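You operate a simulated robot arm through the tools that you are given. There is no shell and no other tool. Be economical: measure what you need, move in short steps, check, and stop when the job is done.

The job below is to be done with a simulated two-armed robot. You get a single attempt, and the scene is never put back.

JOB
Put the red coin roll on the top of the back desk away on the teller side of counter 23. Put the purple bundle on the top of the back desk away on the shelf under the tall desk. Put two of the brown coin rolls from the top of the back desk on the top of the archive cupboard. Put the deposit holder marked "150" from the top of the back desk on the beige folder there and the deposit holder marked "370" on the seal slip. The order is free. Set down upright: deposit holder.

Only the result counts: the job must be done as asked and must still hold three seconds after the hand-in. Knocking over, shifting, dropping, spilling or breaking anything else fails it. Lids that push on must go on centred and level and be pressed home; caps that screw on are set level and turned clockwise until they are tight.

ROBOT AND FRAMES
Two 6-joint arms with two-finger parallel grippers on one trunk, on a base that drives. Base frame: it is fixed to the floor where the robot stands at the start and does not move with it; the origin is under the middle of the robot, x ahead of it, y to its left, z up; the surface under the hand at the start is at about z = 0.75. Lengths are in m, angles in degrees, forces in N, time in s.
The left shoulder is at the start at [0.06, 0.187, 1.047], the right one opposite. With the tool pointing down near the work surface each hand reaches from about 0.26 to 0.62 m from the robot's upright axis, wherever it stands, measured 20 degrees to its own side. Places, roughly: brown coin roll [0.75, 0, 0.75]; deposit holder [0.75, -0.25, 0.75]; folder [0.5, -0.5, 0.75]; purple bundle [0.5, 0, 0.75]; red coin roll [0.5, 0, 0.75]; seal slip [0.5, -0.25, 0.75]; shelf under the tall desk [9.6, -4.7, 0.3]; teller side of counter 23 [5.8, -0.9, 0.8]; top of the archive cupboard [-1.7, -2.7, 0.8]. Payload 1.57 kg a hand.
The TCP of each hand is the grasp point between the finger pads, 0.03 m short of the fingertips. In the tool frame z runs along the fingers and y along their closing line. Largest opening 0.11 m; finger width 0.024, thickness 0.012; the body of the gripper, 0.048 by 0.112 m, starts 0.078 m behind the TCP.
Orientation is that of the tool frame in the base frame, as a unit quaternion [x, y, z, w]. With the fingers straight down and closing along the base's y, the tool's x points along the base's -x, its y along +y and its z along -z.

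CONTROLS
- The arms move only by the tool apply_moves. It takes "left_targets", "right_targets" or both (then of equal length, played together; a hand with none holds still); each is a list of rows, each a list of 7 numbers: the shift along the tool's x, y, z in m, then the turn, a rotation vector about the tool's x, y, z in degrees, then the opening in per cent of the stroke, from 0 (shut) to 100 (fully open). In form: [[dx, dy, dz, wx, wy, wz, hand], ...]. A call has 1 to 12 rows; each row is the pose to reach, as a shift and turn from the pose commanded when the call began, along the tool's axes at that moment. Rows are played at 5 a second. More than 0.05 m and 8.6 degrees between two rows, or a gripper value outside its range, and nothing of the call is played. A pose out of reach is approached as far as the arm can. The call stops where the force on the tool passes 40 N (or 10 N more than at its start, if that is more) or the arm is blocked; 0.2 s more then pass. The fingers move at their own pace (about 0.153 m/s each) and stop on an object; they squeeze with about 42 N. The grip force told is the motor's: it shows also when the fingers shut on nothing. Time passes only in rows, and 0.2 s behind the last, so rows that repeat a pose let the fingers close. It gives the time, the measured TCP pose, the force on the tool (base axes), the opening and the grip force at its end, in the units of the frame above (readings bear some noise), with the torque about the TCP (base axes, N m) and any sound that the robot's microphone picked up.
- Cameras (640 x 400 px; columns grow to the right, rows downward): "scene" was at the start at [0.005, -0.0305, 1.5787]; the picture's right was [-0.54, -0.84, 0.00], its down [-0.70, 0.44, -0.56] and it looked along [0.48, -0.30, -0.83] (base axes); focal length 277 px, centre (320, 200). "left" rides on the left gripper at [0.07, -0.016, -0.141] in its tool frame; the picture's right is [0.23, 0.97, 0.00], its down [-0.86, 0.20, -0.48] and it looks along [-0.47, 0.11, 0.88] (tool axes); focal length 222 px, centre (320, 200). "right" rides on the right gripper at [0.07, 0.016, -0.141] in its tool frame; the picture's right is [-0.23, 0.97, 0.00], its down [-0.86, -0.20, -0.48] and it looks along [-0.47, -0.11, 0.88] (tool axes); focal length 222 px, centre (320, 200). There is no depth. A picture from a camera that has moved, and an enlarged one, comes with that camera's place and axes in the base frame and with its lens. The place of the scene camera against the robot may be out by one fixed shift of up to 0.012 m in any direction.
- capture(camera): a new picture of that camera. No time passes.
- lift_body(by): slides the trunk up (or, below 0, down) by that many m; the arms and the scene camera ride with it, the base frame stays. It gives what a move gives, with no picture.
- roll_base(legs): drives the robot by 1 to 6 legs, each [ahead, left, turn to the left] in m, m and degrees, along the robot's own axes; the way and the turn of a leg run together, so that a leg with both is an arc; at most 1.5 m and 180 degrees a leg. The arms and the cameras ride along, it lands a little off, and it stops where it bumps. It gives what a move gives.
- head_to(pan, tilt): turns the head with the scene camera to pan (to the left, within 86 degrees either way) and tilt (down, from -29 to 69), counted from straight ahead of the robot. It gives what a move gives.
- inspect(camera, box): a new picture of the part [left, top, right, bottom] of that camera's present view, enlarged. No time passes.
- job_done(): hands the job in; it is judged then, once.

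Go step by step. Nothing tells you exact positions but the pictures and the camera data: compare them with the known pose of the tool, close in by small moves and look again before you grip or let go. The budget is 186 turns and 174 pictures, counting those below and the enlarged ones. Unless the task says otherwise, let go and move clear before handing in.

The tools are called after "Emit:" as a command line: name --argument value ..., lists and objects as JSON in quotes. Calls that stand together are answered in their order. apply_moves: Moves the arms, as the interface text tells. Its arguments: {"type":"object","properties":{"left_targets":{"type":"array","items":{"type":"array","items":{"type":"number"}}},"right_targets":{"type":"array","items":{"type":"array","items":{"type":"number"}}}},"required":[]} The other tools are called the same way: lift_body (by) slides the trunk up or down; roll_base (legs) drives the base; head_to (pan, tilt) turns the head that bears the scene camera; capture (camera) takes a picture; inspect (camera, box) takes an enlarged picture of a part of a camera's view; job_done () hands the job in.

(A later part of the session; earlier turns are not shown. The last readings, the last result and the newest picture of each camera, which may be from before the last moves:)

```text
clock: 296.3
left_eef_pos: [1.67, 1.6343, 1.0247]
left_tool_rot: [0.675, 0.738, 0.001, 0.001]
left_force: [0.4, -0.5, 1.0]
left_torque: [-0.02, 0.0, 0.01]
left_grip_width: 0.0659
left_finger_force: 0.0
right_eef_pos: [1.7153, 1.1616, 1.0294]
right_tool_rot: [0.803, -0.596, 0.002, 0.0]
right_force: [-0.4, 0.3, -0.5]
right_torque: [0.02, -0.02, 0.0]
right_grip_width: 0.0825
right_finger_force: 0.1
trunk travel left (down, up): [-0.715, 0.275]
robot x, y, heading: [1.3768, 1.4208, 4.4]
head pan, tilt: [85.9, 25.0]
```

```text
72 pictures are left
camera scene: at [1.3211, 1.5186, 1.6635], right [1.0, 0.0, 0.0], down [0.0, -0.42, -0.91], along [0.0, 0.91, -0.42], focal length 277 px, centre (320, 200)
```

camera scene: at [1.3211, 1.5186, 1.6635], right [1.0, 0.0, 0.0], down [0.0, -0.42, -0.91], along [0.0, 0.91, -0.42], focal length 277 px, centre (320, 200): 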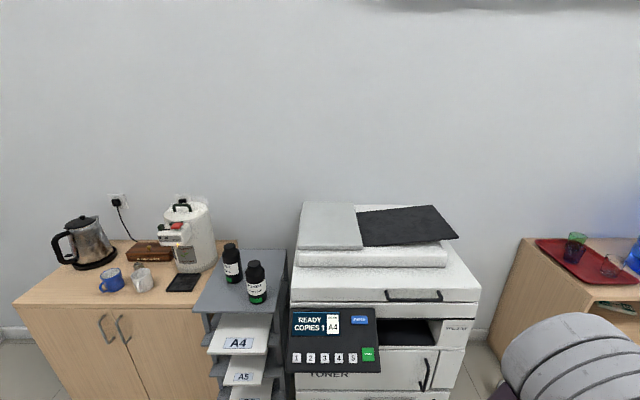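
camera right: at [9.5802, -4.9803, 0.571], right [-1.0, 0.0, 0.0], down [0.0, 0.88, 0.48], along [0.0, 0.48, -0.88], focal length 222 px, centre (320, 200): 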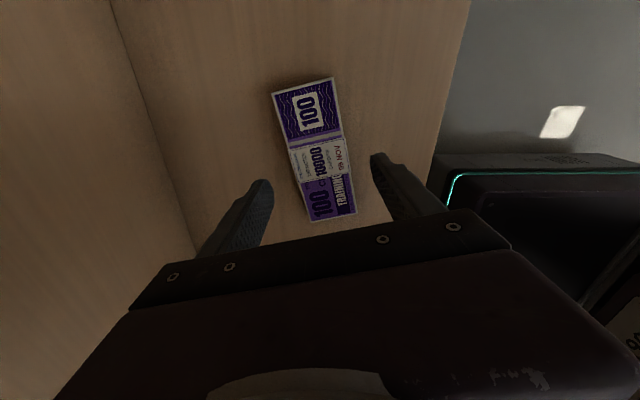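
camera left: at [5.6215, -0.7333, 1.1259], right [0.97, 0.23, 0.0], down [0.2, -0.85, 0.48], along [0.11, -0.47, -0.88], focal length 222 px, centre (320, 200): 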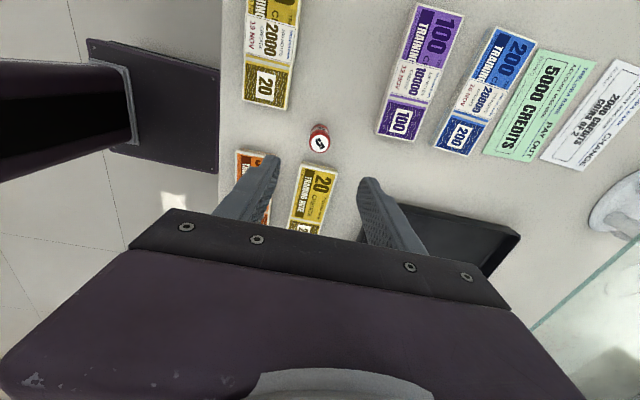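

Emit:
roll_base --legs '[[-1.3, 0.12, -4.4], [-0.65, 0, 0]]'

```text
clock: 306.1
left_eef_pos: [-0.2922, 1.688, 1.0246]
left_tool_rot: [0.696, 0.718, 0.001, 0.001]
left_force: [0.3, 0.0, -0.3]
left_torque: [0.02, 0.02, 0.02]
left_grip_width: 0.0661
left_finger_force: 0.1
right_eef_pos: [-0.2734, 1.2133, 1.0283]
right_tool_rot: [0.786, -0.619, 0.003, 0.0]
right_force: [0.1, 0.0, 0.6]
right_torque: [0.02, -0.01, 0.03]
right_grip_width: 0.0826
right_finger_force: 0.0
trunk travel left (down, up): [-0.715, 0.275]
robot x, y, heading: [-0.5963, 1.4932, 1.2]
head pan, tilt: [85.9, 25.0]
```

Now right to the middle of the desk, turning the hands back to the default yaw.

Emit:
roll_base --legs '[[0, -1.48, -1.2]]'

Emit:
apply_moves --left_targets '[[0, 0, 0, 0, 0, -7.3, 100], [0, 0, 0, 0, 0, -14.6, 100], [0, 0, 0, 0, 0, -22, 100], [0, 0, 0, 0, 0, -29.3, 100], [0, 0, 0, 0, 0, -36.6, 100], [0, 0, 0, 0, 0, -44, 100], [0, 0, 0, 0, 0, -51.3, 100], [0, 0, 0, 0, 0, -58.6, 100], [0, 0, 0, 0, 0, -66, 100], [0, 0, 0, 0, 0, -73.3, 100], [0, 0, 0, 0, 0, -80.6, 100], [0, 0, 0, 0, 0, -88, 100]]' --right_targets '[[0, 0, 0, 0, 0, 8.5, 100], [0, 0, 0, 0, 0, 17, 100], [0, 0, 0, 0, 0, 25.5, 100], [0, 0, 0, 0, 0, 34, 100], [0, 0, 0, 0, 0, 42.5, 100], [0, 0, 0, 0, 0, 51, 100], [0, 0, 0, 0, 0, 59.5, 100], [0, 0, 0, 0, 0, 68, 100], [0, 0, 0, 0, 0, 76.5, 100], [0, 0, 0, 0, 0, 85, 100], [0, 0, 0, 0, 0, 93.5, 100], [0, 0, 0, 0, 0, 102, 100]]'

Emit:
head_to --pan 0 --tilt 40

Emit:
capture --camera "scene"

```text
clock: 313.4
left_eef_pos: [-0.2643, 0.221, 1.0246]
left_tool_rot: [0.694, 0.72, 0.001, 0.002]
left_force: [-0.7, 0.6, -0.1]
left_torque: [-0.01, 0.0, -0.03]
left_grip_width: 0.0659
left_finger_force: 0.1
right_eef_pos: [-0.2413, -0.2526, 1.0297]
right_tool_rot: [0.788, -0.615, 0.004, 0.0]
right_force: [0.6, -0.5, -0.2]
right_torque: [0.02, 0.0, 0.0]
right_grip_width: 0.0827
right_finger_force: 0.0
trunk travel left (down, up): [-0.715, 0.275]
robot x, y, heading: [-0.5663, 0.0253, 1.5]
head pan, tilt: [85.9, 25.0]
```

```text
clock: 316.0
left_eef_pos: [-0.2636, 0.2206, 1.025]
left_tool_rot: [-0.002, 1.0, 0.0, 0.002]
left_force: [0.0, 0.3, -0.3]
left_torque: [0.0, -0.02, -0.02]
left_grip_width: 0.1101
left_finger_force: 0.1
right_eef_pos: [-0.2413, -0.2546, 1.0289]
right_tool_rot: [-0.016, 1.0, -0.003, 0.001]
right_force: [0.3, 0.3, -0.2]
right_torque: [0.0, 0.0, 0.0]
right_grip_width: 0.11
right_finger_force: 0.2
trunk travel left (down, up): [-0.715, 0.275]
robot x, y, heading: [-0.5658, 0.0239, 1.6]
head pan, tilt: [85.9, 25.0]
```

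```text
clock: 317.6
left_eef_pos: [-0.263, 0.2201, 1.0251]
left_tool_rot: [-0.001, 1.0, 0.0, 0.002]
left_force: [0.2, 0.0, -0.3]
left_torque: [0.0, 0.0, 0.0]
left_grip_width: 0.1101
left_finger_force: 0.2
right_eef_pos: [-0.2411, -0.2546, 1.0287]
right_tool_rot: [-0.018, 1.0, -0.001, 0.002]
right_force: [0.3, 0.4, -0.3]
right_torque: [0.04, -0.02, -0.01]
right_grip_width: 0.1101
right_finger_force: 0.1
trunk travel left (down, up): [-0.715, 0.275]
robot x, y, heading: [-0.5695, 0.021, 1.5]
head pan, tilt: [0.0, 40.0]
```

```text
71 pictures are left
camera scene: at [-0.5369, 0.0321, 1.6402], right [0.03, -1.0, 0.0], down [-0.64, -0.02, -0.77], along [0.77, 0.02, -0.64], focal length 277 px, centre (320, 200)
```

scene: 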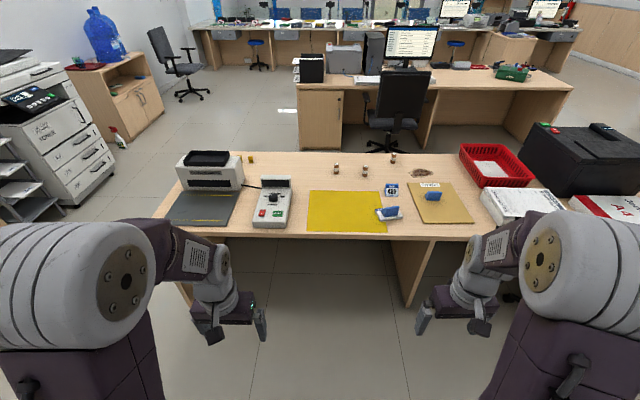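

All in place on the desk. I drive in under the desk edge as before.

Emit:
roll_base --legs '[[0.55, -0.1, -1.5], [0.28, 0, 0]]'

Emit:
head_to --pan 0 --tilt 60

Emit:
capture --camera "scene"

Emit:
capture --camera "right"

```text
clock: 322.4
left_eef_pos: [0.5805, 0.1105, 1.0255]
left_tool_rot: [0.016, 1.0, 0.0, 0.002]
left_force: [0.0, -0.3, -1.0]
left_torque: [-0.01, 0.02, 0.02]
left_grip_width: 0.1101
left_finger_force: 0.1
right_eef_pos: [0.5888, -0.366, 1.0281]
right_tool_rot: [-0.002, 1.0, -0.002, 0.002]
right_force: [0.1, -0.6, -0.7]
right_torque: [0.0, 0.0, 0.03]
right_grip_width: 0.11
right_finger_force: 0.1
trunk travel left (down, up): [-0.715, 0.275]
robot x, y, heading: [0.2743, -0.0763, -0.4]
head pan, tilt: [0.0, 40.0]
```

```text
clock: 323.2
left_eef_pos: [0.5825, 0.1093, 1.0255]
left_tool_rot: [0.014, 1.0, 0.0, 0.001]
left_force: [1.1, 0.9, 0.0]
left_torque: [0.0, -0.01, -0.01]
left_grip_width: 0.1099
left_finger_force: 0.1
right_eef_pos: [0.5896, -0.3663, 1.0287]
right_tool_rot: [-0.002, 1.0, -0.001, 0.001]
right_force: [0.1, -0.2, 0.0]
right_torque: [0.01, 0.03, -0.01]
right_grip_width: 0.1101
right_finger_force: 0.2
trunk travel left (down, up): [-0.715, 0.275]
robot x, y, heading: [0.2759, -0.0785, -0.1]
head pan, tilt: [0.0, 60.0]
```

```text
70 pictures are left
camera scene: at [0.2848, -0.0696, 1.6135], right [-0.01, -1.0, 0.0], down [-0.87, 0.01, -0.5], along [0.5, 0.0, -0.87], focal length 277 px, centre (320, 200)
```

scene: 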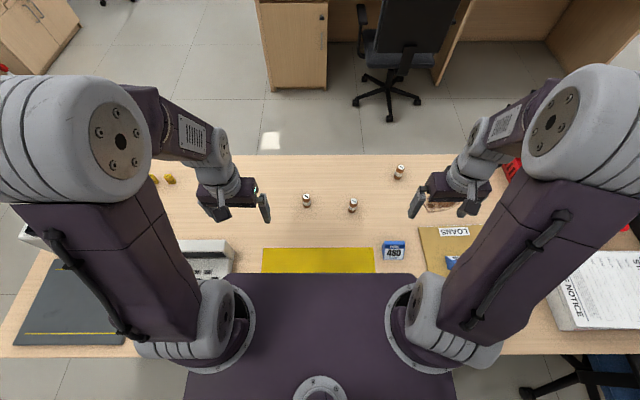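

```text
69 pictures are left
camera right: at [0.5197, -0.3499, 1.1691], right [0.22, 0.97, 0.0], down [0.85, -0.2, 0.48], along [0.47, -0.11, -0.88], focal length 222 px, centre (320, 200)
```

right: 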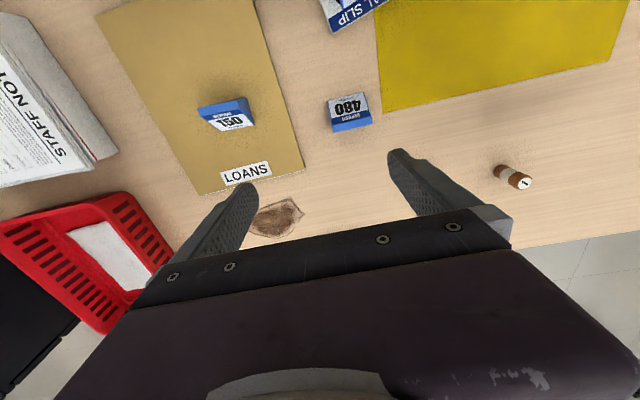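

Right hand moves over the nearer brown roll (≈[0.74,-0.185]).

Emit:
apply_moves --right_targets '[[-0.022, 0.036, 0.015, 0, 0, 0, 80], [-0.044, 0.072, 0.03, 0, 0, 0, 80], [-0.066, 0.108, 0.045, 0, 0, 0, 80], [-0.088, 0.144, 0.06, 0, 0, 0, 80], [-0.11, 0.18, 0.075, 0, 0, 0, 80]]'

Emit:
capture --camera "right"

```text
clock: 324.4
left_eef_pos: [0.5844, 0.1105, 1.0257]
left_tool_rot: [0.014, 1.0, -0.001, 0.001]
left_force: [0.5, 0.2, -0.5]
left_torque: [0.01, -0.02, 0.02]
left_grip_width: 0.11
left_finger_force: 0.0
right_eef_pos: [0.6984, -0.1817, 0.9556]
right_tool_rot: [-0.002, 1.0, -0.002, 0.001]
right_force: [0.5, 0.2, 0.5]
right_torque: [-0.02, 0.0, 0.01]
right_grip_width: 0.0882
right_finger_force: 0.1
trunk travel left (down, up): [-0.715, 0.275]
robot x, y, heading: [0.2748, -0.0801, -0.2]
head pan, tilt: [0.0, 60.0]
```

```text
68 pictures are left
camera right: at [0.6279, -0.166, 1.095], right [0.22, 0.97, 0.0], down [0.85, -0.2, 0.48], along [0.47, -0.11, -0.88], focal length 222 px, centre (320, 200)
```

right: 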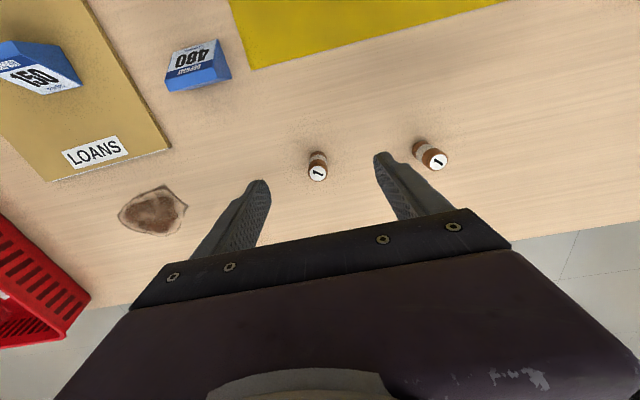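

Roll 2 ≈[0.735,-0.193]. Descend to check height.

Emit:
apply_moves --right_targets '[[-0.018, -0.006, 0.03, 0, 0, 0, 80], [-0.037, -0.011, 0.06, 0, 0, 0, 80], [-0.037, -0.011, 0.095, 0, 0, 0, 80]]'

Emit:
capture --camera "right"

```text
clock: 325.2
left_eef_pos: [0.5834, 0.1096, 1.0249]
left_tool_rot: [0.015, 1.0, 0.0, 0.001]
left_force: [0.9, 0.4, -0.2]
left_torque: [-0.03, 0.0, 0.02]
left_grip_width: 0.1099
left_finger_force: 0.1
right_eef_pos: [0.7376, -0.1946, 0.8574]
right_tool_rot: [-0.001, 1.0, -0.001, 0.003]
right_force: [-0.7, 0.0, 0.4]
right_torque: [0.0, -0.03, 0.02]
right_grip_width: 0.0878
right_finger_force: 0.1
trunk travel left (down, up): [-0.715, 0.275]
robot x, y, heading: [0.2759, -0.0762, -0.5]
head pan, tilt: [0.0, 60.0]
```

```text
67 pictures are left
camera right: at [0.6672, -0.1794, 0.9977], right [0.22, 0.97, 0.0], down [0.85, -0.2, 0.48], along [0.47, -0.11, -0.88], focal length 222 px, centre (320, 200)
```

right: 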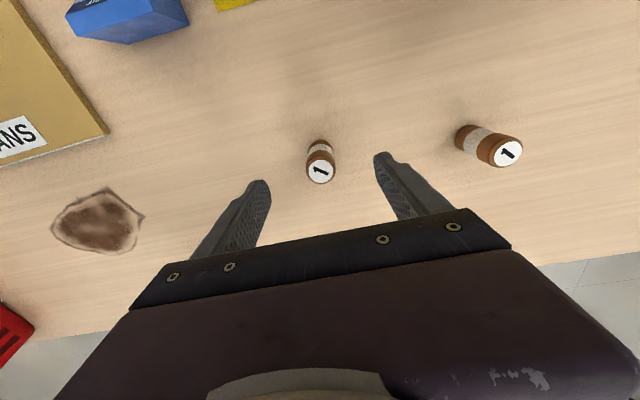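

Emit:
apply_moves --right_targets '[[0.003, 0, 0.03, 0, 0, 0, 80], [0.003, 0, 0.067, 0, 0, 0, 80], [0.003, 0, 0.067, 0, 0, 0, 40], [0.003, 0, 0.067, 0, 0, 0, 10], [0.003, 0, 0.067, 0, 0, 0, 5], [0.003, 0, 0.067, 0, 0, 0, 5]]'

Emit:
apply_moves --right_targets '[[0, 0, -0.04, 0, 0, 0, 5], [0, 0, -0.08, 0, 0, 0, 5], [0, 0, -0.12, 0, 0, 0, 5], [0, 0, -0.16, 0, 0, 0, 5], [0.02, -0.04, -0.18, 0, 0, 0, 5], [0.04, -0.08, -0.18, 0, 0, 0, 5], [0.06, -0.12, -0.18, 0, 0, 0, 5], [0.08, -0.16, -0.18, 0, 0, 0, 5]]'

Emit:
apply_moves --left_targets '[[-0.03, -0.02, 0.02, 0, 0, 0, 80], [-0.06, -0.05, 0.04, 0, 0, 0, 80], [-0.09, -0.08, 0.055, 0, 0, 0, 80], [-0.12, -0.11, 0.065, 0, 0, 0, 80], [-0.135, -0.135, 0.07, 0, 0, 0, 80]]'

Emit:
capture --camera "left"

Emit:
capture --camera "right"

```text
clock: 326.6
left_eef_pos: [0.583, 0.1099, 1.0255]
left_tool_rot: [0.014, 1.0, 0.0, 0.001]
left_force: [-0.2, 0.8, 0.5]
left_torque: [0.01, 0.02, 0.01]
left_grip_width: 0.1096
left_finger_force: 0.1
right_eef_pos: [0.7338, -0.1963, 0.7907]
right_tool_rot: [-0.001, 1.0, -0.002, 0.002]
right_force: [0.5, -0.2, 0.0]
right_torque: [-0.01, -0.02, -0.02]
right_grip_width: 0.0256
right_finger_force: 36.5
trunk travel left (down, up): [-0.715, 0.275]
robot x, y, heading: [0.2732, -0.0739, -0.6]
head pan, tilt: [0.0, 60.0]
```

```text
clock: 328.4
left_eef_pos: [0.5817, 0.1088, 1.0252]
left_tool_rot: [0.015, 1.0, 0.001, 0.002]
left_force: [-0.1, 0.0, 0.2]
left_torque: [-0.03, 0.02, 0.01]
left_grip_width: 0.1101
left_finger_force: 0.0
right_eef_pos: [0.6569, -0.3592, 0.9718]
right_tool_rot: [-0.002, 1.0, -0.001, 0.002]
right_force: [-0.3, -0.8, -1.8]
right_torque: [0.02, 0.01, 0.04]
right_grip_width: 0.026
right_finger_force: 37.0
trunk travel left (down, up): [-0.715, 0.275]
robot x, y, heading: [0.273, -0.0776, -0.5]
head pan, tilt: [0.0, 60.0]
```

```text
clock: 329.6
left_eef_pos: [0.7166, -0.0266, 0.9559]
left_tool_rot: [0.015, 1.0, 0.0, 0.002]
left_force: [-0.1, 0.0, 0.6]
left_torque: [0.0, 0.0, -0.03]
left_grip_width: 0.0879
left_finger_force: 0.0
right_eef_pos: [0.657, -0.3593, 0.9712]
right_tool_rot: [-0.002, 1.0, -0.001, 0.002]
right_force: [0.0, 0.0, -0.9]
right_torque: [0.01, -0.03, -0.01]
right_grip_width: 0.0258
right_finger_force: 36.3
trunk travel left (down, up): [-0.715, 0.275]
robot x, y, heading: [0.2719, -0.0781, -0.5]
head pan, tilt: [0.0, 60.0]
```

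```text
66 pictures are left
camera left: at [0.6454, -0.0417, 1.0976], right [-0.2, 0.98, 0.0], down [0.86, 0.17, 0.48], along [0.47, 0.1, -0.88], focal length 222 px, centre (320, 200)
```

left: 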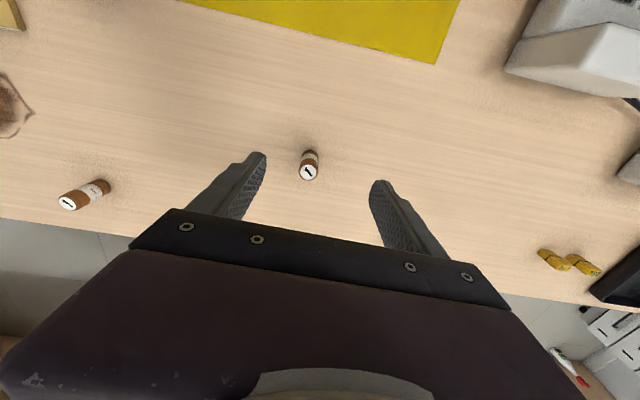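

```text
65 pictures are left
camera right: at [0.5866, -0.343, 1.1119], right [0.22, 0.97, 0.0], down [0.85, -0.2, 0.48], along [0.47, -0.11, -0.88], focal length 222 px, centre (320, 200)
```

right: 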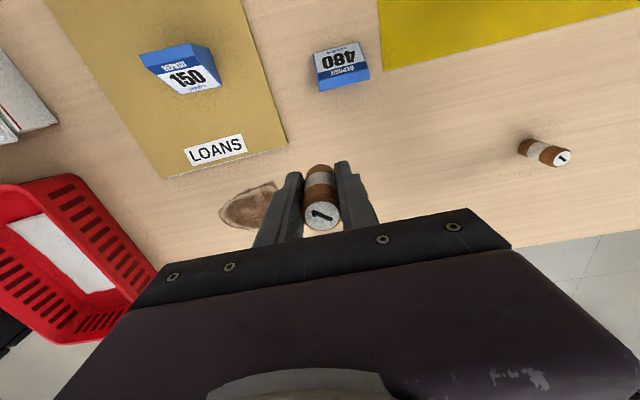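

The first brown roll is held. Now the left hand goes down on the second (≈[0.750,-0.034]).

Emit:
apply_moves --left_targets '[[-0.017, -0.004, 0.03, 0, 0, 0, 80], [-0.034, -0.007, 0.06, 0, 0, 0, 80], [-0.034, -0.007, 0.095, 0, 0, 0, 80]]'

Emit:
capture --camera "left"

```text
clock: 330.4
left_eef_pos: [0.7472, -0.0387, 0.8607]
left_tool_rot: [0.015, 1.0, -0.001, 0.002]
left_force: [-0.3, 0.7, -0.1]
left_torque: [0.01, 0.01, 0.01]
left_grip_width: 0.0877
left_finger_force: 0.1
right_eef_pos: [0.6567, -0.3577, 0.9716]
right_tool_rot: [-0.002, 1.0, -0.002, 0.001]
right_force: [0.0, -0.4, -1.9]
right_torque: [-0.01, -0.02, 0.02]
right_grip_width: 0.0259
right_finger_force: 37.0
trunk travel left (down, up): [-0.715, 0.275]
robot x, y, heading: [0.2722, -0.0767, -0.4]
head pan, tilt: [0.0, 60.0]
```

```text
64 pictures are left
camera left: at [0.6762, -0.0529, 1.0016], right [-0.2, 0.98, 0.0], down [0.86, 0.17, 0.48], along [0.47, 0.09, -0.88], focal length 222 px, centre (320, 200)
```

left: 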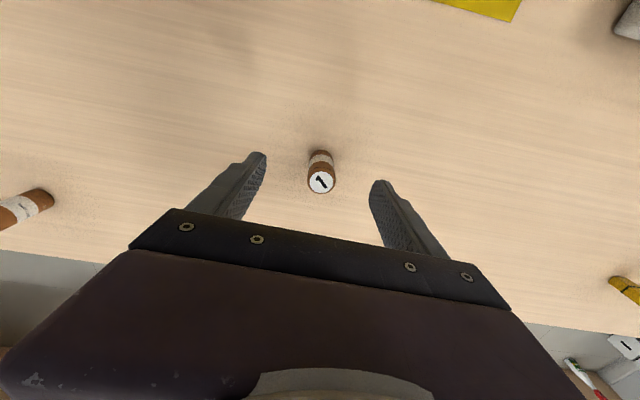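

Emit:
apply_moves --left_targets '[[-0.003, 0, 0.035, 0, 0, 0, 80], [-0.003, 0, 0.07, 0, 0, 0, 80], [-0.003, 0, 0.07, 0, 0, 0, 40], [-0.003, 0, 0.07, 0, 0, 0, 10], [-0.003, 0, 0.07, 0, 0, 0, 5], [-0.003, 0, 0.07, 0, 0, 0, 5]]'

Emit:
apply_moves --left_targets '[[0, 0, -0.04, 0, 0, 0, 5], [0, 0, -0.08, 0, 0, 0, 5], [0, 0, -0.12, 0, 0, 0, 5], [0, 0, -0.16, 0, 0, 0, 5], [0.04, 0.02, -0.18, 0, 0, 0, 5], [0.08, 0.04, -0.18, 0, 0, 0, 5], [0.12, 0.08, -0.18, 0, 0, 0, 5], [0.16, 0.1, -0.18, 0, 0, 0, 5]]' --right_targets '[[0, 0, 0, 0, 0, 0, 5], [0, 0, 0, 0, 0, 0, 5], [0, 0, 0, 0, 0, 0, 5], [0, 0, 0, 0, 0, 0, 5], [0.02, 0.02, 0, 0, 0, 0, 5], [0.04, 0.03, 0, 0, 0, 0, 5], [0.06, 0.04, 0, 0, 0, 0, 5], [0.08, 0.05, 0, 0, 0, 0, 5]]'

Emit:
capture --camera "left"

```text
clock: 331.9
left_eef_pos: [0.7495, -0.0389, 0.7916]
left_tool_rot: [0.015, 1.0, 0.0, 0.003]
left_force: [-0.6, -0.3, 0.2]
left_torque: [0.0, 0.02, -0.01]
left_grip_width: 0.0258
left_finger_force: 37.0
right_eef_pos: [0.6573, -0.3592, 0.9725]
right_tool_rot: [-0.001, 1.0, -0.002, 0.002]
right_force: [1.3, 0.4, -1.6]
right_torque: [0.0, 0.0, -0.03]
right_grip_width: 0.0258
right_finger_force: 37.3
trunk travel left (down, up): [-0.715, 0.275]
robot x, y, heading: [0.2714, -0.0785, -0.5]
head pan, tilt: [0.0, 60.0]
```

```text
refused: row 7 steps farther than a row can; nothing moved
```

```text
63 pictures are left
camera left: at [0.6798, -0.0531, 0.9331], right [-0.2, 0.98, 0.0], down [0.86, 0.17, 0.48], along [0.47, 0.09, -0.88], focal length 222 px, centre (320, 200)
```

left: 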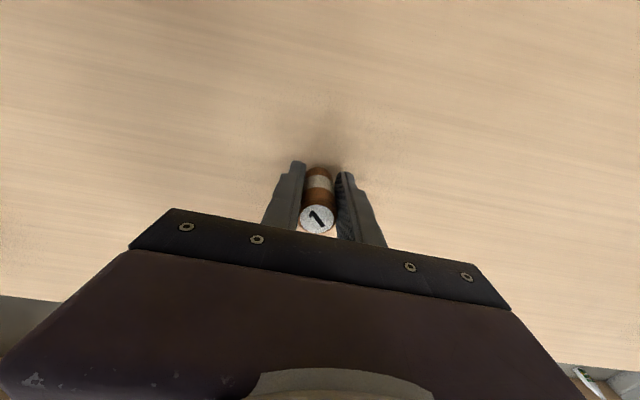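

Both rolls gripped; lift the left one, tuck hands, then back out.

Emit:
apply_moves --left_targets '[[0, 0, -0.04, 0, 0, 0, 5], [0, 0, -0.08, 0, 0, 0, 5], [0, 0, -0.12, 0, 0, 0, 5], [0, 0, -0.16, 0, 0, 0, 5], [0.035, 0.02, -0.18, 0, 0, 0, 5], [0.07, 0.04, -0.18, 0, 0, 0, 5], [0.105, 0.07, -0.18, 0, 0, 0, 5], [0.14, 0.1, -0.18, 0, 0, 0, 5]]' --right_targets '[[0, 0, 0, 0, 0, 0, 5], [0, 0, 0, 0, 0, 0, 5], [0, 0, 0, 0, 0, 0, 5], [0, 0, 0, 0, 0, 0, 5], [0.02, 0.02, 0, 0, 0, 0, 5], [0.04, 0.03, 0, 0, 0, 0, 5], [0.06, 0.04, 0, 0, 0, 0, 5], [0.08, 0.05, 0, 0, 0, 0, 5]]'

Emit:
roll_base --legs '[[-0.95, 0, 0]]'

Emit:
head_to --pan -80 --tilt 25

Emit:
capture --camera "scene"

```text
clock: 333.6
left_eef_pos: [0.6128, 0.0691, 0.9696]
left_tool_rot: [0.015, 1.0, 0.0, 0.002]
left_force: [-0.7, -0.3, -0.7]
left_torque: [-0.03, -0.01, -0.02]
left_grip_width: 0.0258
left_finger_force: 37.1
right_eef_pos: [0.5732, -0.3058, 0.9736]
right_tool_rot: [-0.001, 1.0, -0.002, 0.004]
right_force: [-0.3, -0.1, -2.0]
right_torque: [-0.04, 0.0, 0.01]
right_grip_width: 0.0259
right_finger_force: 36.9
trunk travel left (down, up): [-0.715, 0.275]
robot x, y, heading: [0.2715, -0.0758, -0.2]
head pan, tilt: [0.0, 60.0]
```

```text
clock: 338.7
left_eef_pos: [-0.3546, 0.0714, 0.9695]
left_tool_rot: [0.002, 1.0, 0.0, 0.001]
left_force: [-0.2, -0.5, -2.9]
left_torque: [0.01, 0.01, 0.02]
left_grip_width: 0.0258
left_finger_force: 36.8
right_eef_pos: [-0.3865, -0.3047, 0.9725]
right_tool_rot: [-0.014, 1.0, -0.001, 0.002]
right_force: [-0.3, -0.2, -2.5]
right_torque: [0.02, 0.01, 0.03]
right_grip_width: 0.0257
right_finger_force: 37.0
trunk travel left (down, up): [-0.715, 0.275]
robot x, y, heading: [-0.6966, -0.0798, 0.7]
head pan, tilt: [0.0, 60.0]
```

```text
clock: 340.2
left_eef_pos: [-0.3554, 0.0727, 0.9705]
left_tool_rot: [0.003, 1.0, 0.0, 0.001]
left_force: [0.1, 0.4, -1.8]
left_torque: [0.03, 0.0, 0.01]
left_grip_width: 0.0258
left_finger_force: 37.0
right_eef_pos: [-0.3875, -0.3048, 0.9732]
right_tool_rot: [-0.015, 1.0, -0.002, 0.002]
right_force: [-0.3, 0.0, -1.8]
right_torque: [-0.02, 0.07, -0.01]
right_grip_width: 0.0255
right_finger_force: 37.1
trunk travel left (down, up): [-0.715, 0.275]
robot x, y, heading: [-0.69, -0.08, 1.0]
head pan, tilt: [-80.0, 25.0]
```

```text
62 pictures are left
camera scene: at [-0.7302, -0.1654, 1.6634], right [-0.98, -0.19, 0.0], down [-0.08, 0.42, -0.91], along [0.17, -0.89, -0.42], focal length 277 px, centre (320, 200)
```

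scene: 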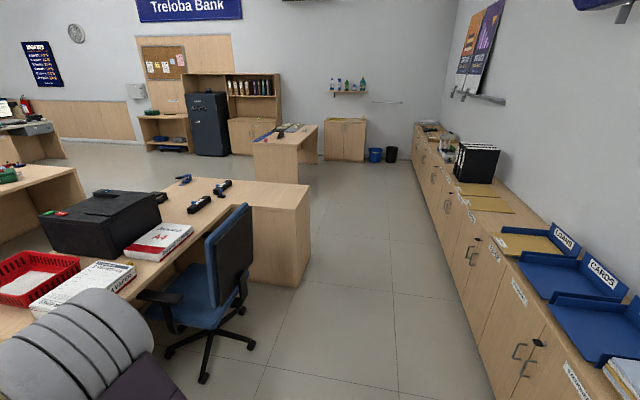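

A labelled cupboard row stands to the right; I read the labels.

Emit:
inspect --camera "scene" --box '[400, 110, 560, 210]'

Emit:
inspect --camera "scene" --box '[430, 170, 630, 295]'

```text
4.00 times, centred on (480, 160) of scene
camera zoom: at [-0.7302, -0.1654, 1.6634], right [-0.98, -0.19, 0.0], down [-0.08, 0.42, -0.91], along [0.17, -0.89, -0.42], focal length 1106 px, centre (-320, 360)
```

zoom: 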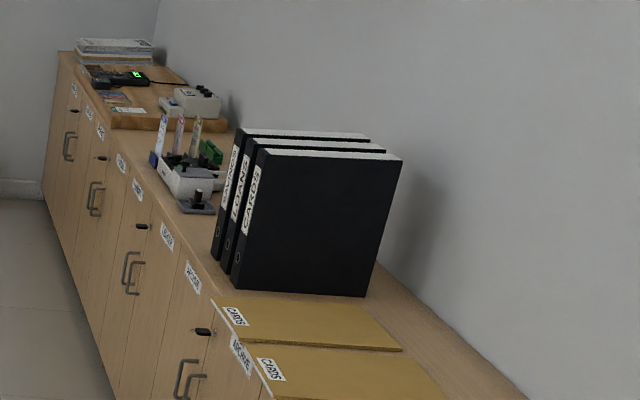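

```text
3.20 times, centred on (530, 232) of scene
camera zoom: at [-0.7302, -0.1654, 1.6634], right [-0.98, -0.19, 0.0], down [-0.08, 0.42, -0.91], along [0.17, -0.89, -0.42], focal length 885 px, centre (-352, 96)
```

zoom: 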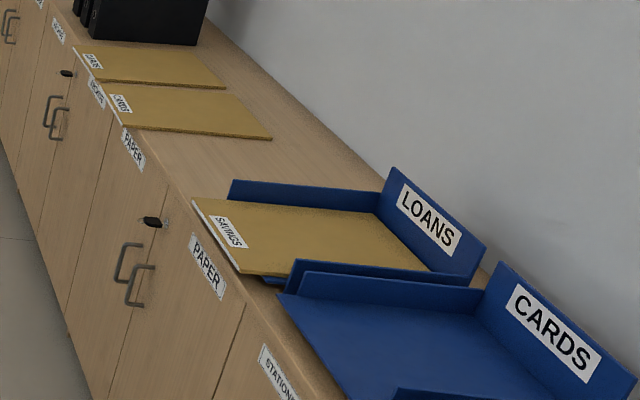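

The "ARCHIVE" doors are at y≈-2.3…-3.1 as told. I turn right to face along the row and drive.

Emit:
roll_base --legs '[[-0.12, 0, 0], [0, 0, -91]]'

Emit:
head_to --pan 0 --tilt 30

Emit:
capture --camera "scene"

```text
clock: 345.3
left_eef_pos: [-0.6656, -0.4226, 0.9702]
left_tool_rot: [0.713, 0.701, -0.001, 0.002]
left_force: [-0.7, -0.1, -1.0]
left_torque: [0.02, 0.03, 0.02]
left_grip_width: 0.0257
left_finger_force: 37.2
right_eef_pos: [-1.0414, -0.3885, 0.9732]
right_tool_rot: [0.7, 0.714, -0.003, 0.001]
right_force: [-0.5, -0.6, -1.5]
right_torque: [0.0, 0.05, 0.03]
right_grip_width: 0.0256
right_finger_force: 37.0
trunk travel left (down, up): [-0.715, 0.275]
robot x, y, heading: [-0.8189, -0.0843, -89.3]
head pan, tilt: [-80.0, 25.0]
```

```text
clock: 346.8
left_eef_pos: [-0.6658, -0.4235, 0.9687]
left_tool_rot: [0.713, 0.701, -0.001, 0.001]
left_force: [0.0, 0.1, -1.8]
left_torque: [0.03, -0.03, -0.01]
left_grip_width: 0.0257
left_finger_force: 37.4
right_eef_pos: [-1.043, -0.3883, 0.9736]
right_tool_rot: [0.7, 0.714, -0.002, 0.0]
right_force: [0.7, 0.2, -2.2]
right_torque: [-0.01, 0.01, -0.03]
right_grip_width: 0.0255
right_finger_force: 37.3
trunk travel left (down, up): [-0.715, 0.275]
robot x, y, heading: [-0.812, -0.0854, -89.4]
head pan, tilt: [0.0, 30.0]
```

```text
59 pictures are left
camera scene: at [-0.8111, -0.107, 1.6555], right [-1.0, -0.01, 0.0], down [0.0, 0.5, -0.87], along [0.01, -0.87, -0.5], focal length 277 px, centre (320, 200)
```

scene: 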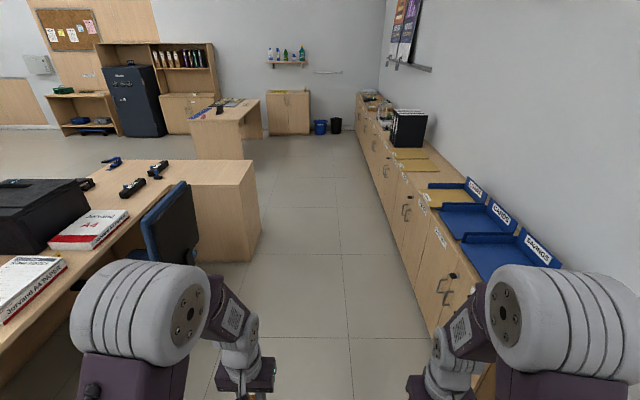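

Emit:
roll_base --legs '[[1.2, -0.05, -0.6], [1.1, 0, 0]]'

Emit:
head_to --pan -75 --tilt 40

Emit:
capture --camera "scene"

```text
clock: 358.1
left_eef_pos: [-0.7399, -2.7068, 0.9701]
left_tool_rot: [0.722, 0.692, -0.001, 0.001]
left_force: [-0.1, -0.1, -1.4]
left_torque: [0.0, 0.03, 0.0]
left_grip_width: 0.0258
left_finger_force: 36.8
right_eef_pos: [-1.1154, -2.6623, 0.9728]
right_tool_rot: [0.711, 0.704, -0.002, 0.0]
right_force: [-0.7, -0.5, -1.5]
right_torque: [0.04, -0.03, -0.04]
right_grip_width: 0.0259
right_finger_force: 36.7
trunk travel left (down, up): [-0.715, 0.275]
robot x, y, heading: [-0.8826, -2.3636, -91.2]
head pan, tilt: [0.0, 30.0]
```

```text
clock: 359.5
left_eef_pos: [-0.7395, -2.7073, 0.969]
left_tool_rot: [0.722, 0.692, -0.001, 0.001]
left_force: [-0.1, -0.2, -2.4]
left_torque: [-0.01, 0.0, 0.01]
left_grip_width: 0.0256
left_finger_force: 36.9
right_eef_pos: [-1.1149, -2.6625, 0.973]
right_tool_rot: [0.71, 0.704, -0.002, -0.001]
right_force: [0.5, -0.5, -1.1]
right_torque: [0.02, 0.02, 0.03]
right_grip_width: 0.0256
right_finger_force: 36.7
trunk travel left (down, up): [-0.715, 0.275]
robot x, y, heading: [-0.8812, -2.3654, -91.0]
head pan, tilt: [-75.0, 40.0]
```

```text
58 pictures are left
camera scene: at [-0.9571, -2.3167, 1.6402], right [-0.24, 0.97, 0.0], down [0.62, 0.15, -0.77], along [-0.74, -0.18, -0.64], focal length 277 px, centre (320, 200)
```

scene: 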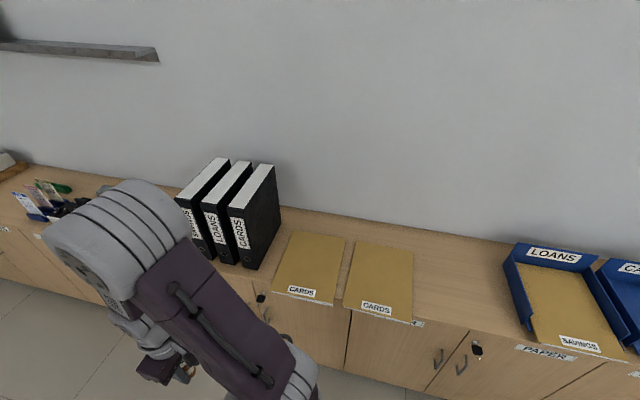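

The archive cupboard starts at y≈-2.33 going left, carrying a folder and binders. I move level with its middle and turn to face it.

Emit:
roll_base --legs '[[0.35, 0.05, 0], [0, 0, -89]]'

Emit:
head_to --pan 0 --tilt 45

Emit:
capture --camera "scene"

```text
clock: 365.6
left_eef_pos: [-1.1761, -2.8557, 0.9703]
left_tool_rot: [1.0, -0.009, -0.002, 0.0]
left_force: [0.0, -0.6, -1.2]
left_torque: [0.05, -0.03, -0.01]
left_grip_width: 0.0257
left_finger_force: 36.9
right_eef_pos: [-1.1405, -2.4799, 0.9729]
right_tool_rot: [1.0, 0.008, -0.003, -0.001]
right_force: [0.3, 0.4, -1.5]
right_torque: [0.01, 0.0, -0.01]
right_grip_width: 0.0257
right_finger_force: 37.1
trunk travel left (down, up): [-0.715, 0.275]
robot x, y, heading: [-0.8368, -2.707, -179.4]
head pan, tilt: [-75.0, 40.0]
```

```text
clock: 367.0
left_eef_pos: [-1.1757, -2.8557, 0.9691]
left_tool_rot: [1.0, -0.008, -0.002, 0.0]
left_force: [0.5, -1.1, -1.4]
left_torque: [0.01, -0.04, 0.0]
left_grip_width: 0.0256
left_finger_force: 37.0
right_eef_pos: [-1.141, -2.4797, 0.9715]
right_tool_rot: [1.0, 0.009, -0.001, -0.001]
right_force: [-0.9, -0.1, -1.3]
right_torque: [0.01, -0.02, 0.0]
right_grip_width: 0.0258
right_finger_force: 36.7
trunk travel left (down, up): [-0.715, 0.275]
robot x, y, heading: [-0.8352, -2.7062, -179.6]
head pan, tilt: [0.0, 45.0]
```

```text
57 pictures are left
camera scene: at [-0.8544, -2.698, 1.6329], right [-0.01, 1.0, 0.0], down [0.71, 0.0, -0.71], along [-0.71, 0.0, -0.71], focal length 277 px, centre (320, 200)
```

scene: 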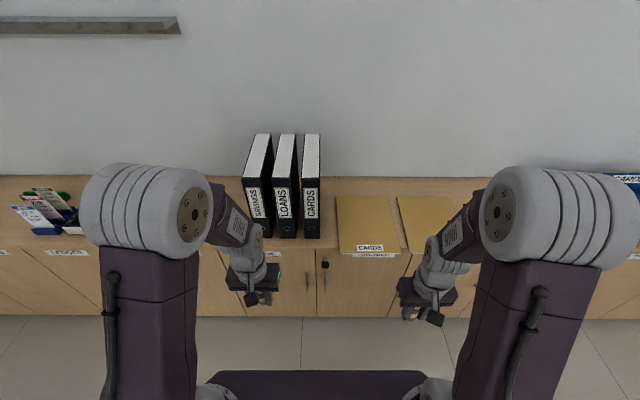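

Free spot: the strip behind the folder (x≈-1.74, y≈-2.44…-2.54). I raise the left hand above the binders first, then approach.

Emit:
apply_moves --left_targets '[[0, 0, -0.045, 0, 0, 0, 5], [0, 0, -0.09, 0, 0, 0, 5], [0, 0, -0.135, 0, 0, 0, 5], [0, 0, -0.18, 0, 0, 0, 5], [0, 0, -0.225, 0, 0, 0, 5], [0, 0, -0.27, 0, 0, 0, 5], [0, 0, -0.31, 0, 0, 0, 5], [0, 0, -0.35, 0, 0, 0, 5]]'

Emit:
roll_base --legs '[[0.2, -0.1, 0]]'

Emit:
capture --camera "scene"

Emit:
capture --camera "right"

```text
clock: 368.8
left_eef_pos: [-1.1761, -2.8549, 1.3171]
left_tool_rot: [1.0, -0.008, -0.001, 0.0]
left_force: [-0.1, -0.3, -2.6]
left_torque: [-0.02, -0.02, -0.02]
left_grip_width: 0.0256
left_finger_force: 37.5
right_eef_pos: [-1.142, -2.4801, 0.9708]
right_tool_rot: [1.0, 0.009, -0.001, -0.001]
right_force: [0.1, 0.3, -1.2]
right_torque: [-0.01, -0.04, -0.01]
right_grip_width: 0.0257
right_finger_force: 37.2
trunk travel left (down, up): [-0.715, 0.275]
robot x, y, heading: [-0.8359, -2.7032, -179.6]
head pan, tilt: [0.0, 45.0]
```

```text
clock: 370.6
left_eef_pos: [-1.3786, -2.7566, 1.3183]
left_tool_rot: [1.0, -0.008, -0.002, 0.001]
left_force: [0.7, 0.0, -1.8]
left_torque: [0.0, 0.01, 0.01]
left_grip_width: 0.0257
left_finger_force: 37.3
right_eef_pos: [-1.345, -2.3817, 0.9735]
right_tool_rot: [1.0, 0.009, -0.002, -0.002]
right_force: [0.4, 0.5, -0.3]
right_torque: [0.01, -0.01, 0.01]
right_grip_width: 0.0255
right_finger_force: 37.1
trunk travel left (down, up): [-0.715, 0.275]
robot x, y, heading: [-1.0423, -2.6078, -179.5]
head pan, tilt: [0.0, 45.0]
```

```text
56 pictures are left
camera scene: at [-1.0577, -2.5996, 1.6329], right [-0.01, 1.0, 0.0], down [0.71, 0.01, -0.71], along [-0.71, 0.0, -0.71], focal length 277 px, centre (320, 200)
```

scene: 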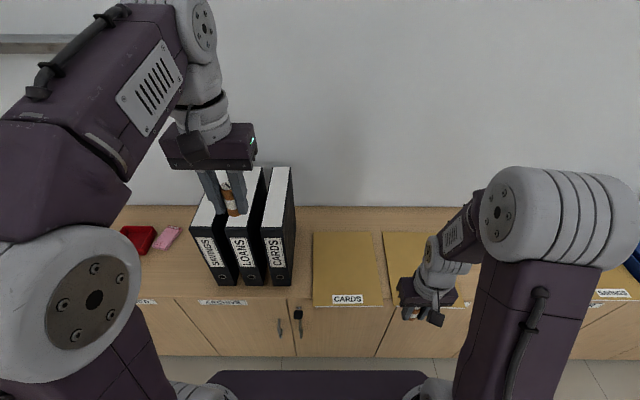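

```text
55 pictures are left
camera right: at [-1.2747, -2.3979, 1.1134], right [-0.21, -0.98, 0.0], down [-0.86, 0.18, 0.48], along [-0.47, 0.1, -0.88], focal length 222 px, centre (320, 200)
```

right: 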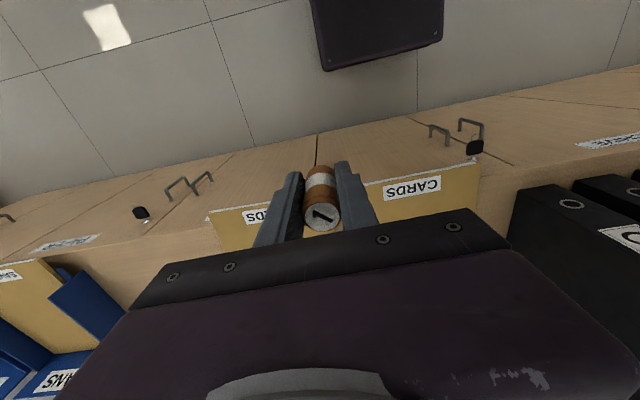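

The strip behind the folder spans x -1.71…-1.85 and y -2.66…-2.39. I roll up 0.17 and extend the right hand over it.

Emit:
roll_base --legs '[[0.16, 0, 0]]'

Emit:
apply_moves --right_targets '[[-0.035, -0.01, 0, 0, 0, 0, 5], [-0.07, -0.02, 0, 0, 0, 0, 5], [-0.105, -0.03, 0, 0, 0, 0, 5], [-0.14, -0.04, 0, 0, 0, 0, 5], [-0.175, -0.055, 0, 0, 0, 0, 5]]'

Emit:
capture --camera "scene"

Emit:
capture --camera "right"

```text
clock: 372.0
left_eef_pos: [-1.5398, -2.7584, 1.3178]
left_tool_rot: [1.0, -0.005, -0.004, 0.0]
left_force: [0.4, -0.1, -1.7]
left_torque: [0.01, 0.02, -0.01]
left_grip_width: 0.0258
left_finger_force: 36.4
right_eef_pos: [-1.5086, -2.3842, 0.9737]
right_tool_rot: [1.0, 0.013, -0.002, -0.002]
right_force: [-0.4, -0.9, -1.9]
right_torque: [-0.03, 0.01, 0.02]
right_grip_width: 0.0256
right_finger_force: 36.8
trunk travel left (down, up): [-0.715, 0.275]
robot x, y, heading: [-1.2011, -2.6104, -179.4]
head pan, tilt: [0.0, 45.0]
```

```text
clock: 373.2
left_eef_pos: [-1.5438, -2.7588, 1.3183]
left_tool_rot: [1.0, -0.005, -0.001, 0.0]
left_force: [-0.3, -0.3, -2.8]
left_torque: [-0.02, -0.05, 0.01]
left_grip_width: 0.0255
left_finger_force: 37.1
right_eef_pos: [-1.6885, -2.3313, 0.9735]
right_tool_rot: [1.0, 0.012, -0.001, 0.0]
right_force: [-0.2, 0.6, -2.3]
right_torque: [0.0, -0.02, -0.02]
right_grip_width: 0.0256
right_finger_force: 37.0
trunk travel left (down, up): [-0.715, 0.275]
robot x, y, heading: [-1.2022, -2.6065, -179.3]
head pan, tilt: [0.0, 45.0]
```

```text
54 pictures are left
camera scene: at [-1.2236, -2.5996, 1.6328], right [-0.01, 1.0, 0.0], down [0.71, 0.01, -0.71], along [-0.71, -0.01, -0.71], focal length 277 px, centre (320, 200)
```

scene: 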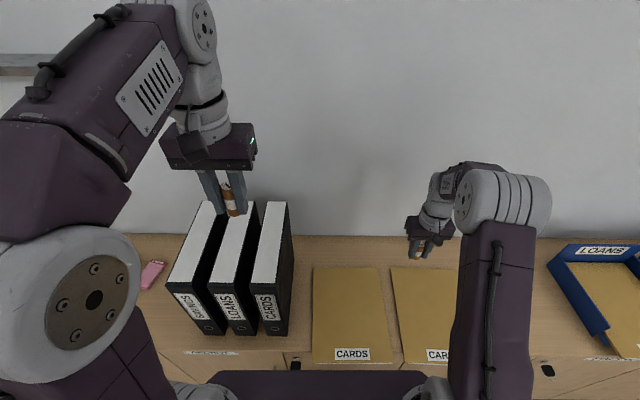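

```text
53 pictures are left
camera right: at [-1.6167, -2.3469, 1.1143], right [-0.2, -0.98, 0.0], down [-0.86, 0.18, 0.48], along [-0.47, 0.1, -0.88], focal length 222 px, centre (320, 200)
```

right: 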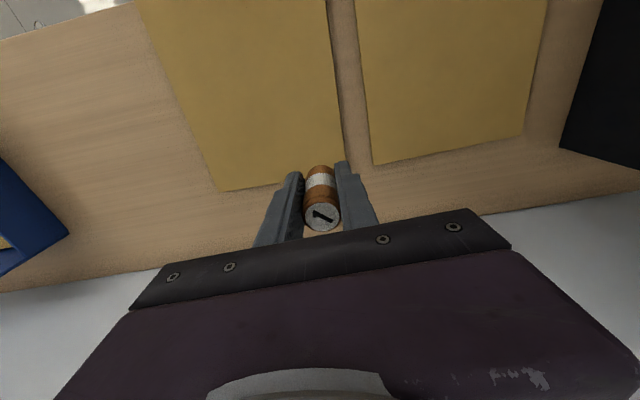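

I mis-signed the lateral shift; with the robot facing −x, tool y is −base y. Folder back edge x≈-1.74, wall x≈-1.87. I roll 0.05 closer and correct.

Emit:
roll_base --legs '[[0.05, 0, 0]]'

Emit:
apply_moves --right_targets '[[0, 0.035, 0, 0, 0, 0, 5], [0, 0.07, 0, 0, 0, 0, 5], [0, 0.1, 0, 0, 0, 0, 5], [0, 0.13, 0, 0, 0, 0, 5]]'

Emit:
capture --camera "right"

```text
clock: 374.1
left_eef_pos: [-1.5847, -2.7613, 1.3205]
left_tool_rot: [1.0, -0.005, -0.005, 0.0]
left_force: [1.2, -0.9, -0.9]
left_torque: [0.0, 0.02, 0.04]
left_grip_width: 0.0255
left_finger_force: 36.9
right_eef_pos: [-1.7305, -2.3331, 0.9774]
right_tool_rot: [1.0, 0.011, -0.004, -0.001]
right_force: [0.8, 0.6, -1.2]
right_torque: [-0.02, 0.02, -0.02]
right_grip_width: 0.0258
right_finger_force: 37.3
trunk travel left (down, up): [-0.715, 0.275]
robot x, y, heading: [-1.2532, -2.6111, -179.3]
head pan, tilt: [0.0, 45.0]
```

```text
clock: 375.1
left_eef_pos: [-1.5914, -2.763, 1.3178]
left_tool_rot: [1.0, -0.005, -0.001, -0.001]
left_force: [0.5, -0.8, -1.9]
left_torque: [0.01, -0.01, 0.0]
left_grip_width: 0.0254
left_finger_force: 36.6
right_eef_pos: [-1.7345, -2.4651, 0.9754]
right_tool_rot: [1.0, 0.012, -0.001, -0.001]
right_force: [1.1, 0.1, -2.1]
right_torque: [0.01, 0.0, 0.05]
right_grip_width: 0.0259
right_finger_force: 36.9
trunk travel left (down, up): [-0.715, 0.275]
robot x, y, heading: [-1.2522, -2.6097, -179.3]
head pan, tilt: [0.0, 45.0]
```

```text
52 pictures are left
camera right: at [-1.6639, -2.4812, 1.1144], right [-0.2, -0.98, 0.0], down [-0.86, 0.18, 0.48], along [-0.47, 0.1, -0.88], focal length 222 px, centre (320, 200)
```

right: 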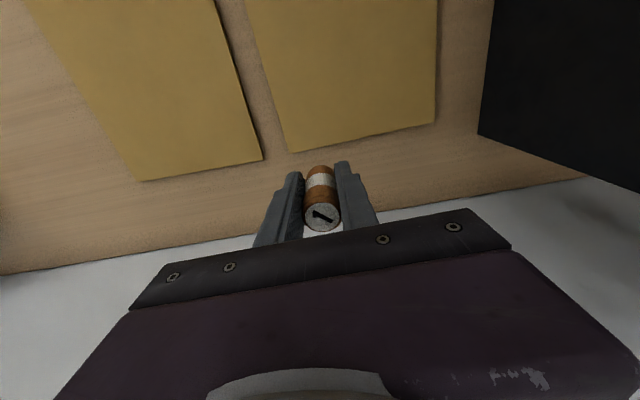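

Strip is x -1.747…-1.88; target [-1.795,-2.47]. Move over it and lower.

Emit:
apply_moves --right_targets '[[-0.03, 0.002, 0.02, 0, 0, 0, 5], [-0.06, 0.004, 0.04, 0, 0, 0, 5], [-0.06, 0.004, 0.07, 0, 0, 0, 5], [-0.06, 0.004, 0.1, 0, 0, 0, 5]]'

Emit:
capture --camera "right"

Emit:
inspect --camera "scene" --box '[280, 160, 520, 310]'

```text
clock: 376.1
left_eef_pos: [-1.5926, -2.7596, 1.3178]
left_tool_rot: [1.0, -0.005, -0.001, 0.0]
left_force: [-0.1, 0.1, -0.8]
left_torque: [0.02, -0.03, 0.01]
left_grip_width: 0.0256
left_finger_force: 36.7
right_eef_pos: [-1.7939, -2.4689, 0.8727]
right_tool_rot: [1.0, 0.012, -0.001, -0.001]
right_force: [-0.2, -0.2, -2.0]
right_torque: [0.03, -0.02, 0.03]
right_grip_width: 0.0256
right_finger_force: 37.1
trunk travel left (down, up): [-0.715, 0.275]
robot x, y, heading: [-1.2533, -2.6077, -179.3]
head pan, tilt: [0.0, 45.0]
```

```text
51 pictures are left
camera right: at [-1.7245, -2.4852, 1.0137], right [-0.2, -0.98, 0.0], down [-0.86, 0.18, 0.48], along [-0.47, 0.1, -0.88], focal length 222 px, centre (320, 200)
```

right: 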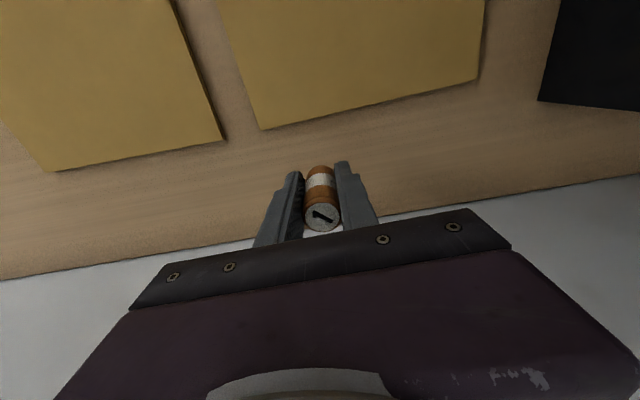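

```text
2.67 times, centred on (400, 235) of scene
camera zoom: at [-1.2726, -2.6011, 1.6329], right [-0.01, 1.0, 0.0], down [0.71, 0.01, -0.71], along [-0.71, -0.01, -0.71], focal length 738 px, centre (107, 107)
```

zoom: 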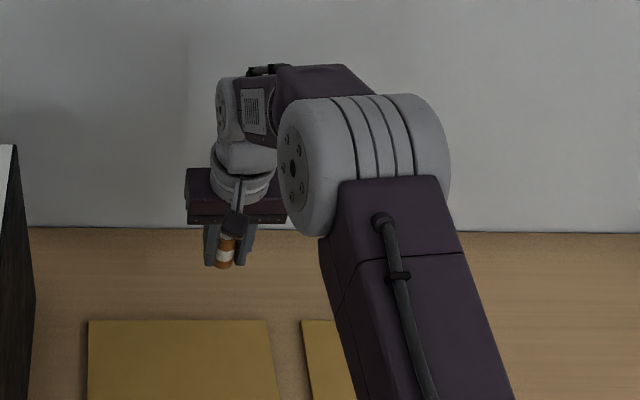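

Emit:
apply_moves --right_targets '[[0, 0, 0.01, 0, 0, 0, 5], [0, 0, 0.02, 0, 0, 0, 5]]'

Emit:
apply_moves --right_targets '[[0, 0, 0.004, 0, 0, 0, 5]]'

Emit:
apply_moves --right_targets '[[0, 0, 0.004, 0, 0, 0, 5]]'

Emit:
apply_moves --right_targets '[[0, 0, 0.003, 0, 0, 0, 5]]'

```text
clock: 376.7
left_eef_pos: [-1.5927, -2.7595, 1.318]
left_tool_rot: [1.0, -0.005, -0.001, 0.0]
left_force: [0.0, 0.2, -0.5]
left_torque: [0.01, -0.03, 0.03]
left_grip_width: 0.0258
left_finger_force: 37.0
right_eef_pos: [-1.7942, -2.4685, 0.8551]
right_tool_rot: [1.0, 0.012, 0.0, -0.002]
right_force: [-0.2, -0.2, -1.8]
right_torque: [0.01, -0.01, 0.03]
right_grip_width: 0.0255
right_finger_force: 36.8
trunk travel left (down, up): [-0.715, 0.275]
robot x, y, heading: [-1.2542, -2.6062, -179.3]
head pan, tilt: [0.0, 45.0]
```

```text
clock: 377.1
left_eef_pos: [-1.5919, -2.7605, 1.3178]
left_tool_rot: [1.0, -0.006, -0.001, 0.0]
left_force: [0.1, -0.1, -0.8]
left_torque: [-0.01, 0.0, -0.01]
left_grip_width: 0.0259
left_finger_force: 36.6
right_eef_pos: [-1.7943, -2.4674, 0.8492]
right_tool_rot: [1.0, 0.011, -0.001, -0.002]
right_force: [0.3, 0.6, -1.7]
right_torque: [0.03, 0.0, 0.0]
right_grip_width: 0.0258
right_finger_force: 37.0
trunk travel left (down, up): [-0.715, 0.275]
robot x, y, heading: [-1.2558, -2.6095, -179.5]
head pan, tilt: [0.0, 45.0]
```

```text
clock: 377.5
left_eef_pos: [-1.5915, -2.7606, 1.3191]
left_tool_rot: [1.0, -0.005, -0.002, 0.0]
left_force: [0.8, -0.4, -1.3]
left_torque: [-0.02, -0.04, -0.01]
left_grip_width: 0.0256
left_finger_force: 36.8
right_eef_pos: [-1.7936, -2.4694, 0.8459]
right_tool_rot: [1.0, 0.011, -0.001, -0.001]
right_force: [0.3, 0.1, -1.4]
right_torque: [-0.02, -0.02, -0.01]
right_grip_width: 0.0258
right_finger_force: 36.4
trunk travel left (down, up): [-0.715, 0.275]
robot x, y, heading: [-1.2554, -2.6094, -179.4]
head pan, tilt: [0.0, 45.0]
```

```text
clock: 377.9
left_eef_pos: [-1.5918, -2.7593, 1.3171]
left_tool_rot: [1.0, -0.006, -0.002, 0.0]
left_force: [-0.3, -0.9, -1.7]
left_torque: [0.0, -0.01, 0.03]
left_grip_width: 0.0258
left_finger_force: 37.0
right_eef_pos: [-1.7919, -2.4678, 0.8432]
right_tool_rot: [1.0, 0.011, -0.002, -0.001]
right_force: [-0.7, 0.2, -1.4]
right_torque: [-0.01, -0.05, 0.01]
right_grip_width: 0.0258
right_finger_force: 36.8
trunk travel left (down, up): [-0.715, 0.275]
robot x, y, heading: [-1.2575, -2.609, -179.1]
head pan, tilt: [0.0, 45.0]
```

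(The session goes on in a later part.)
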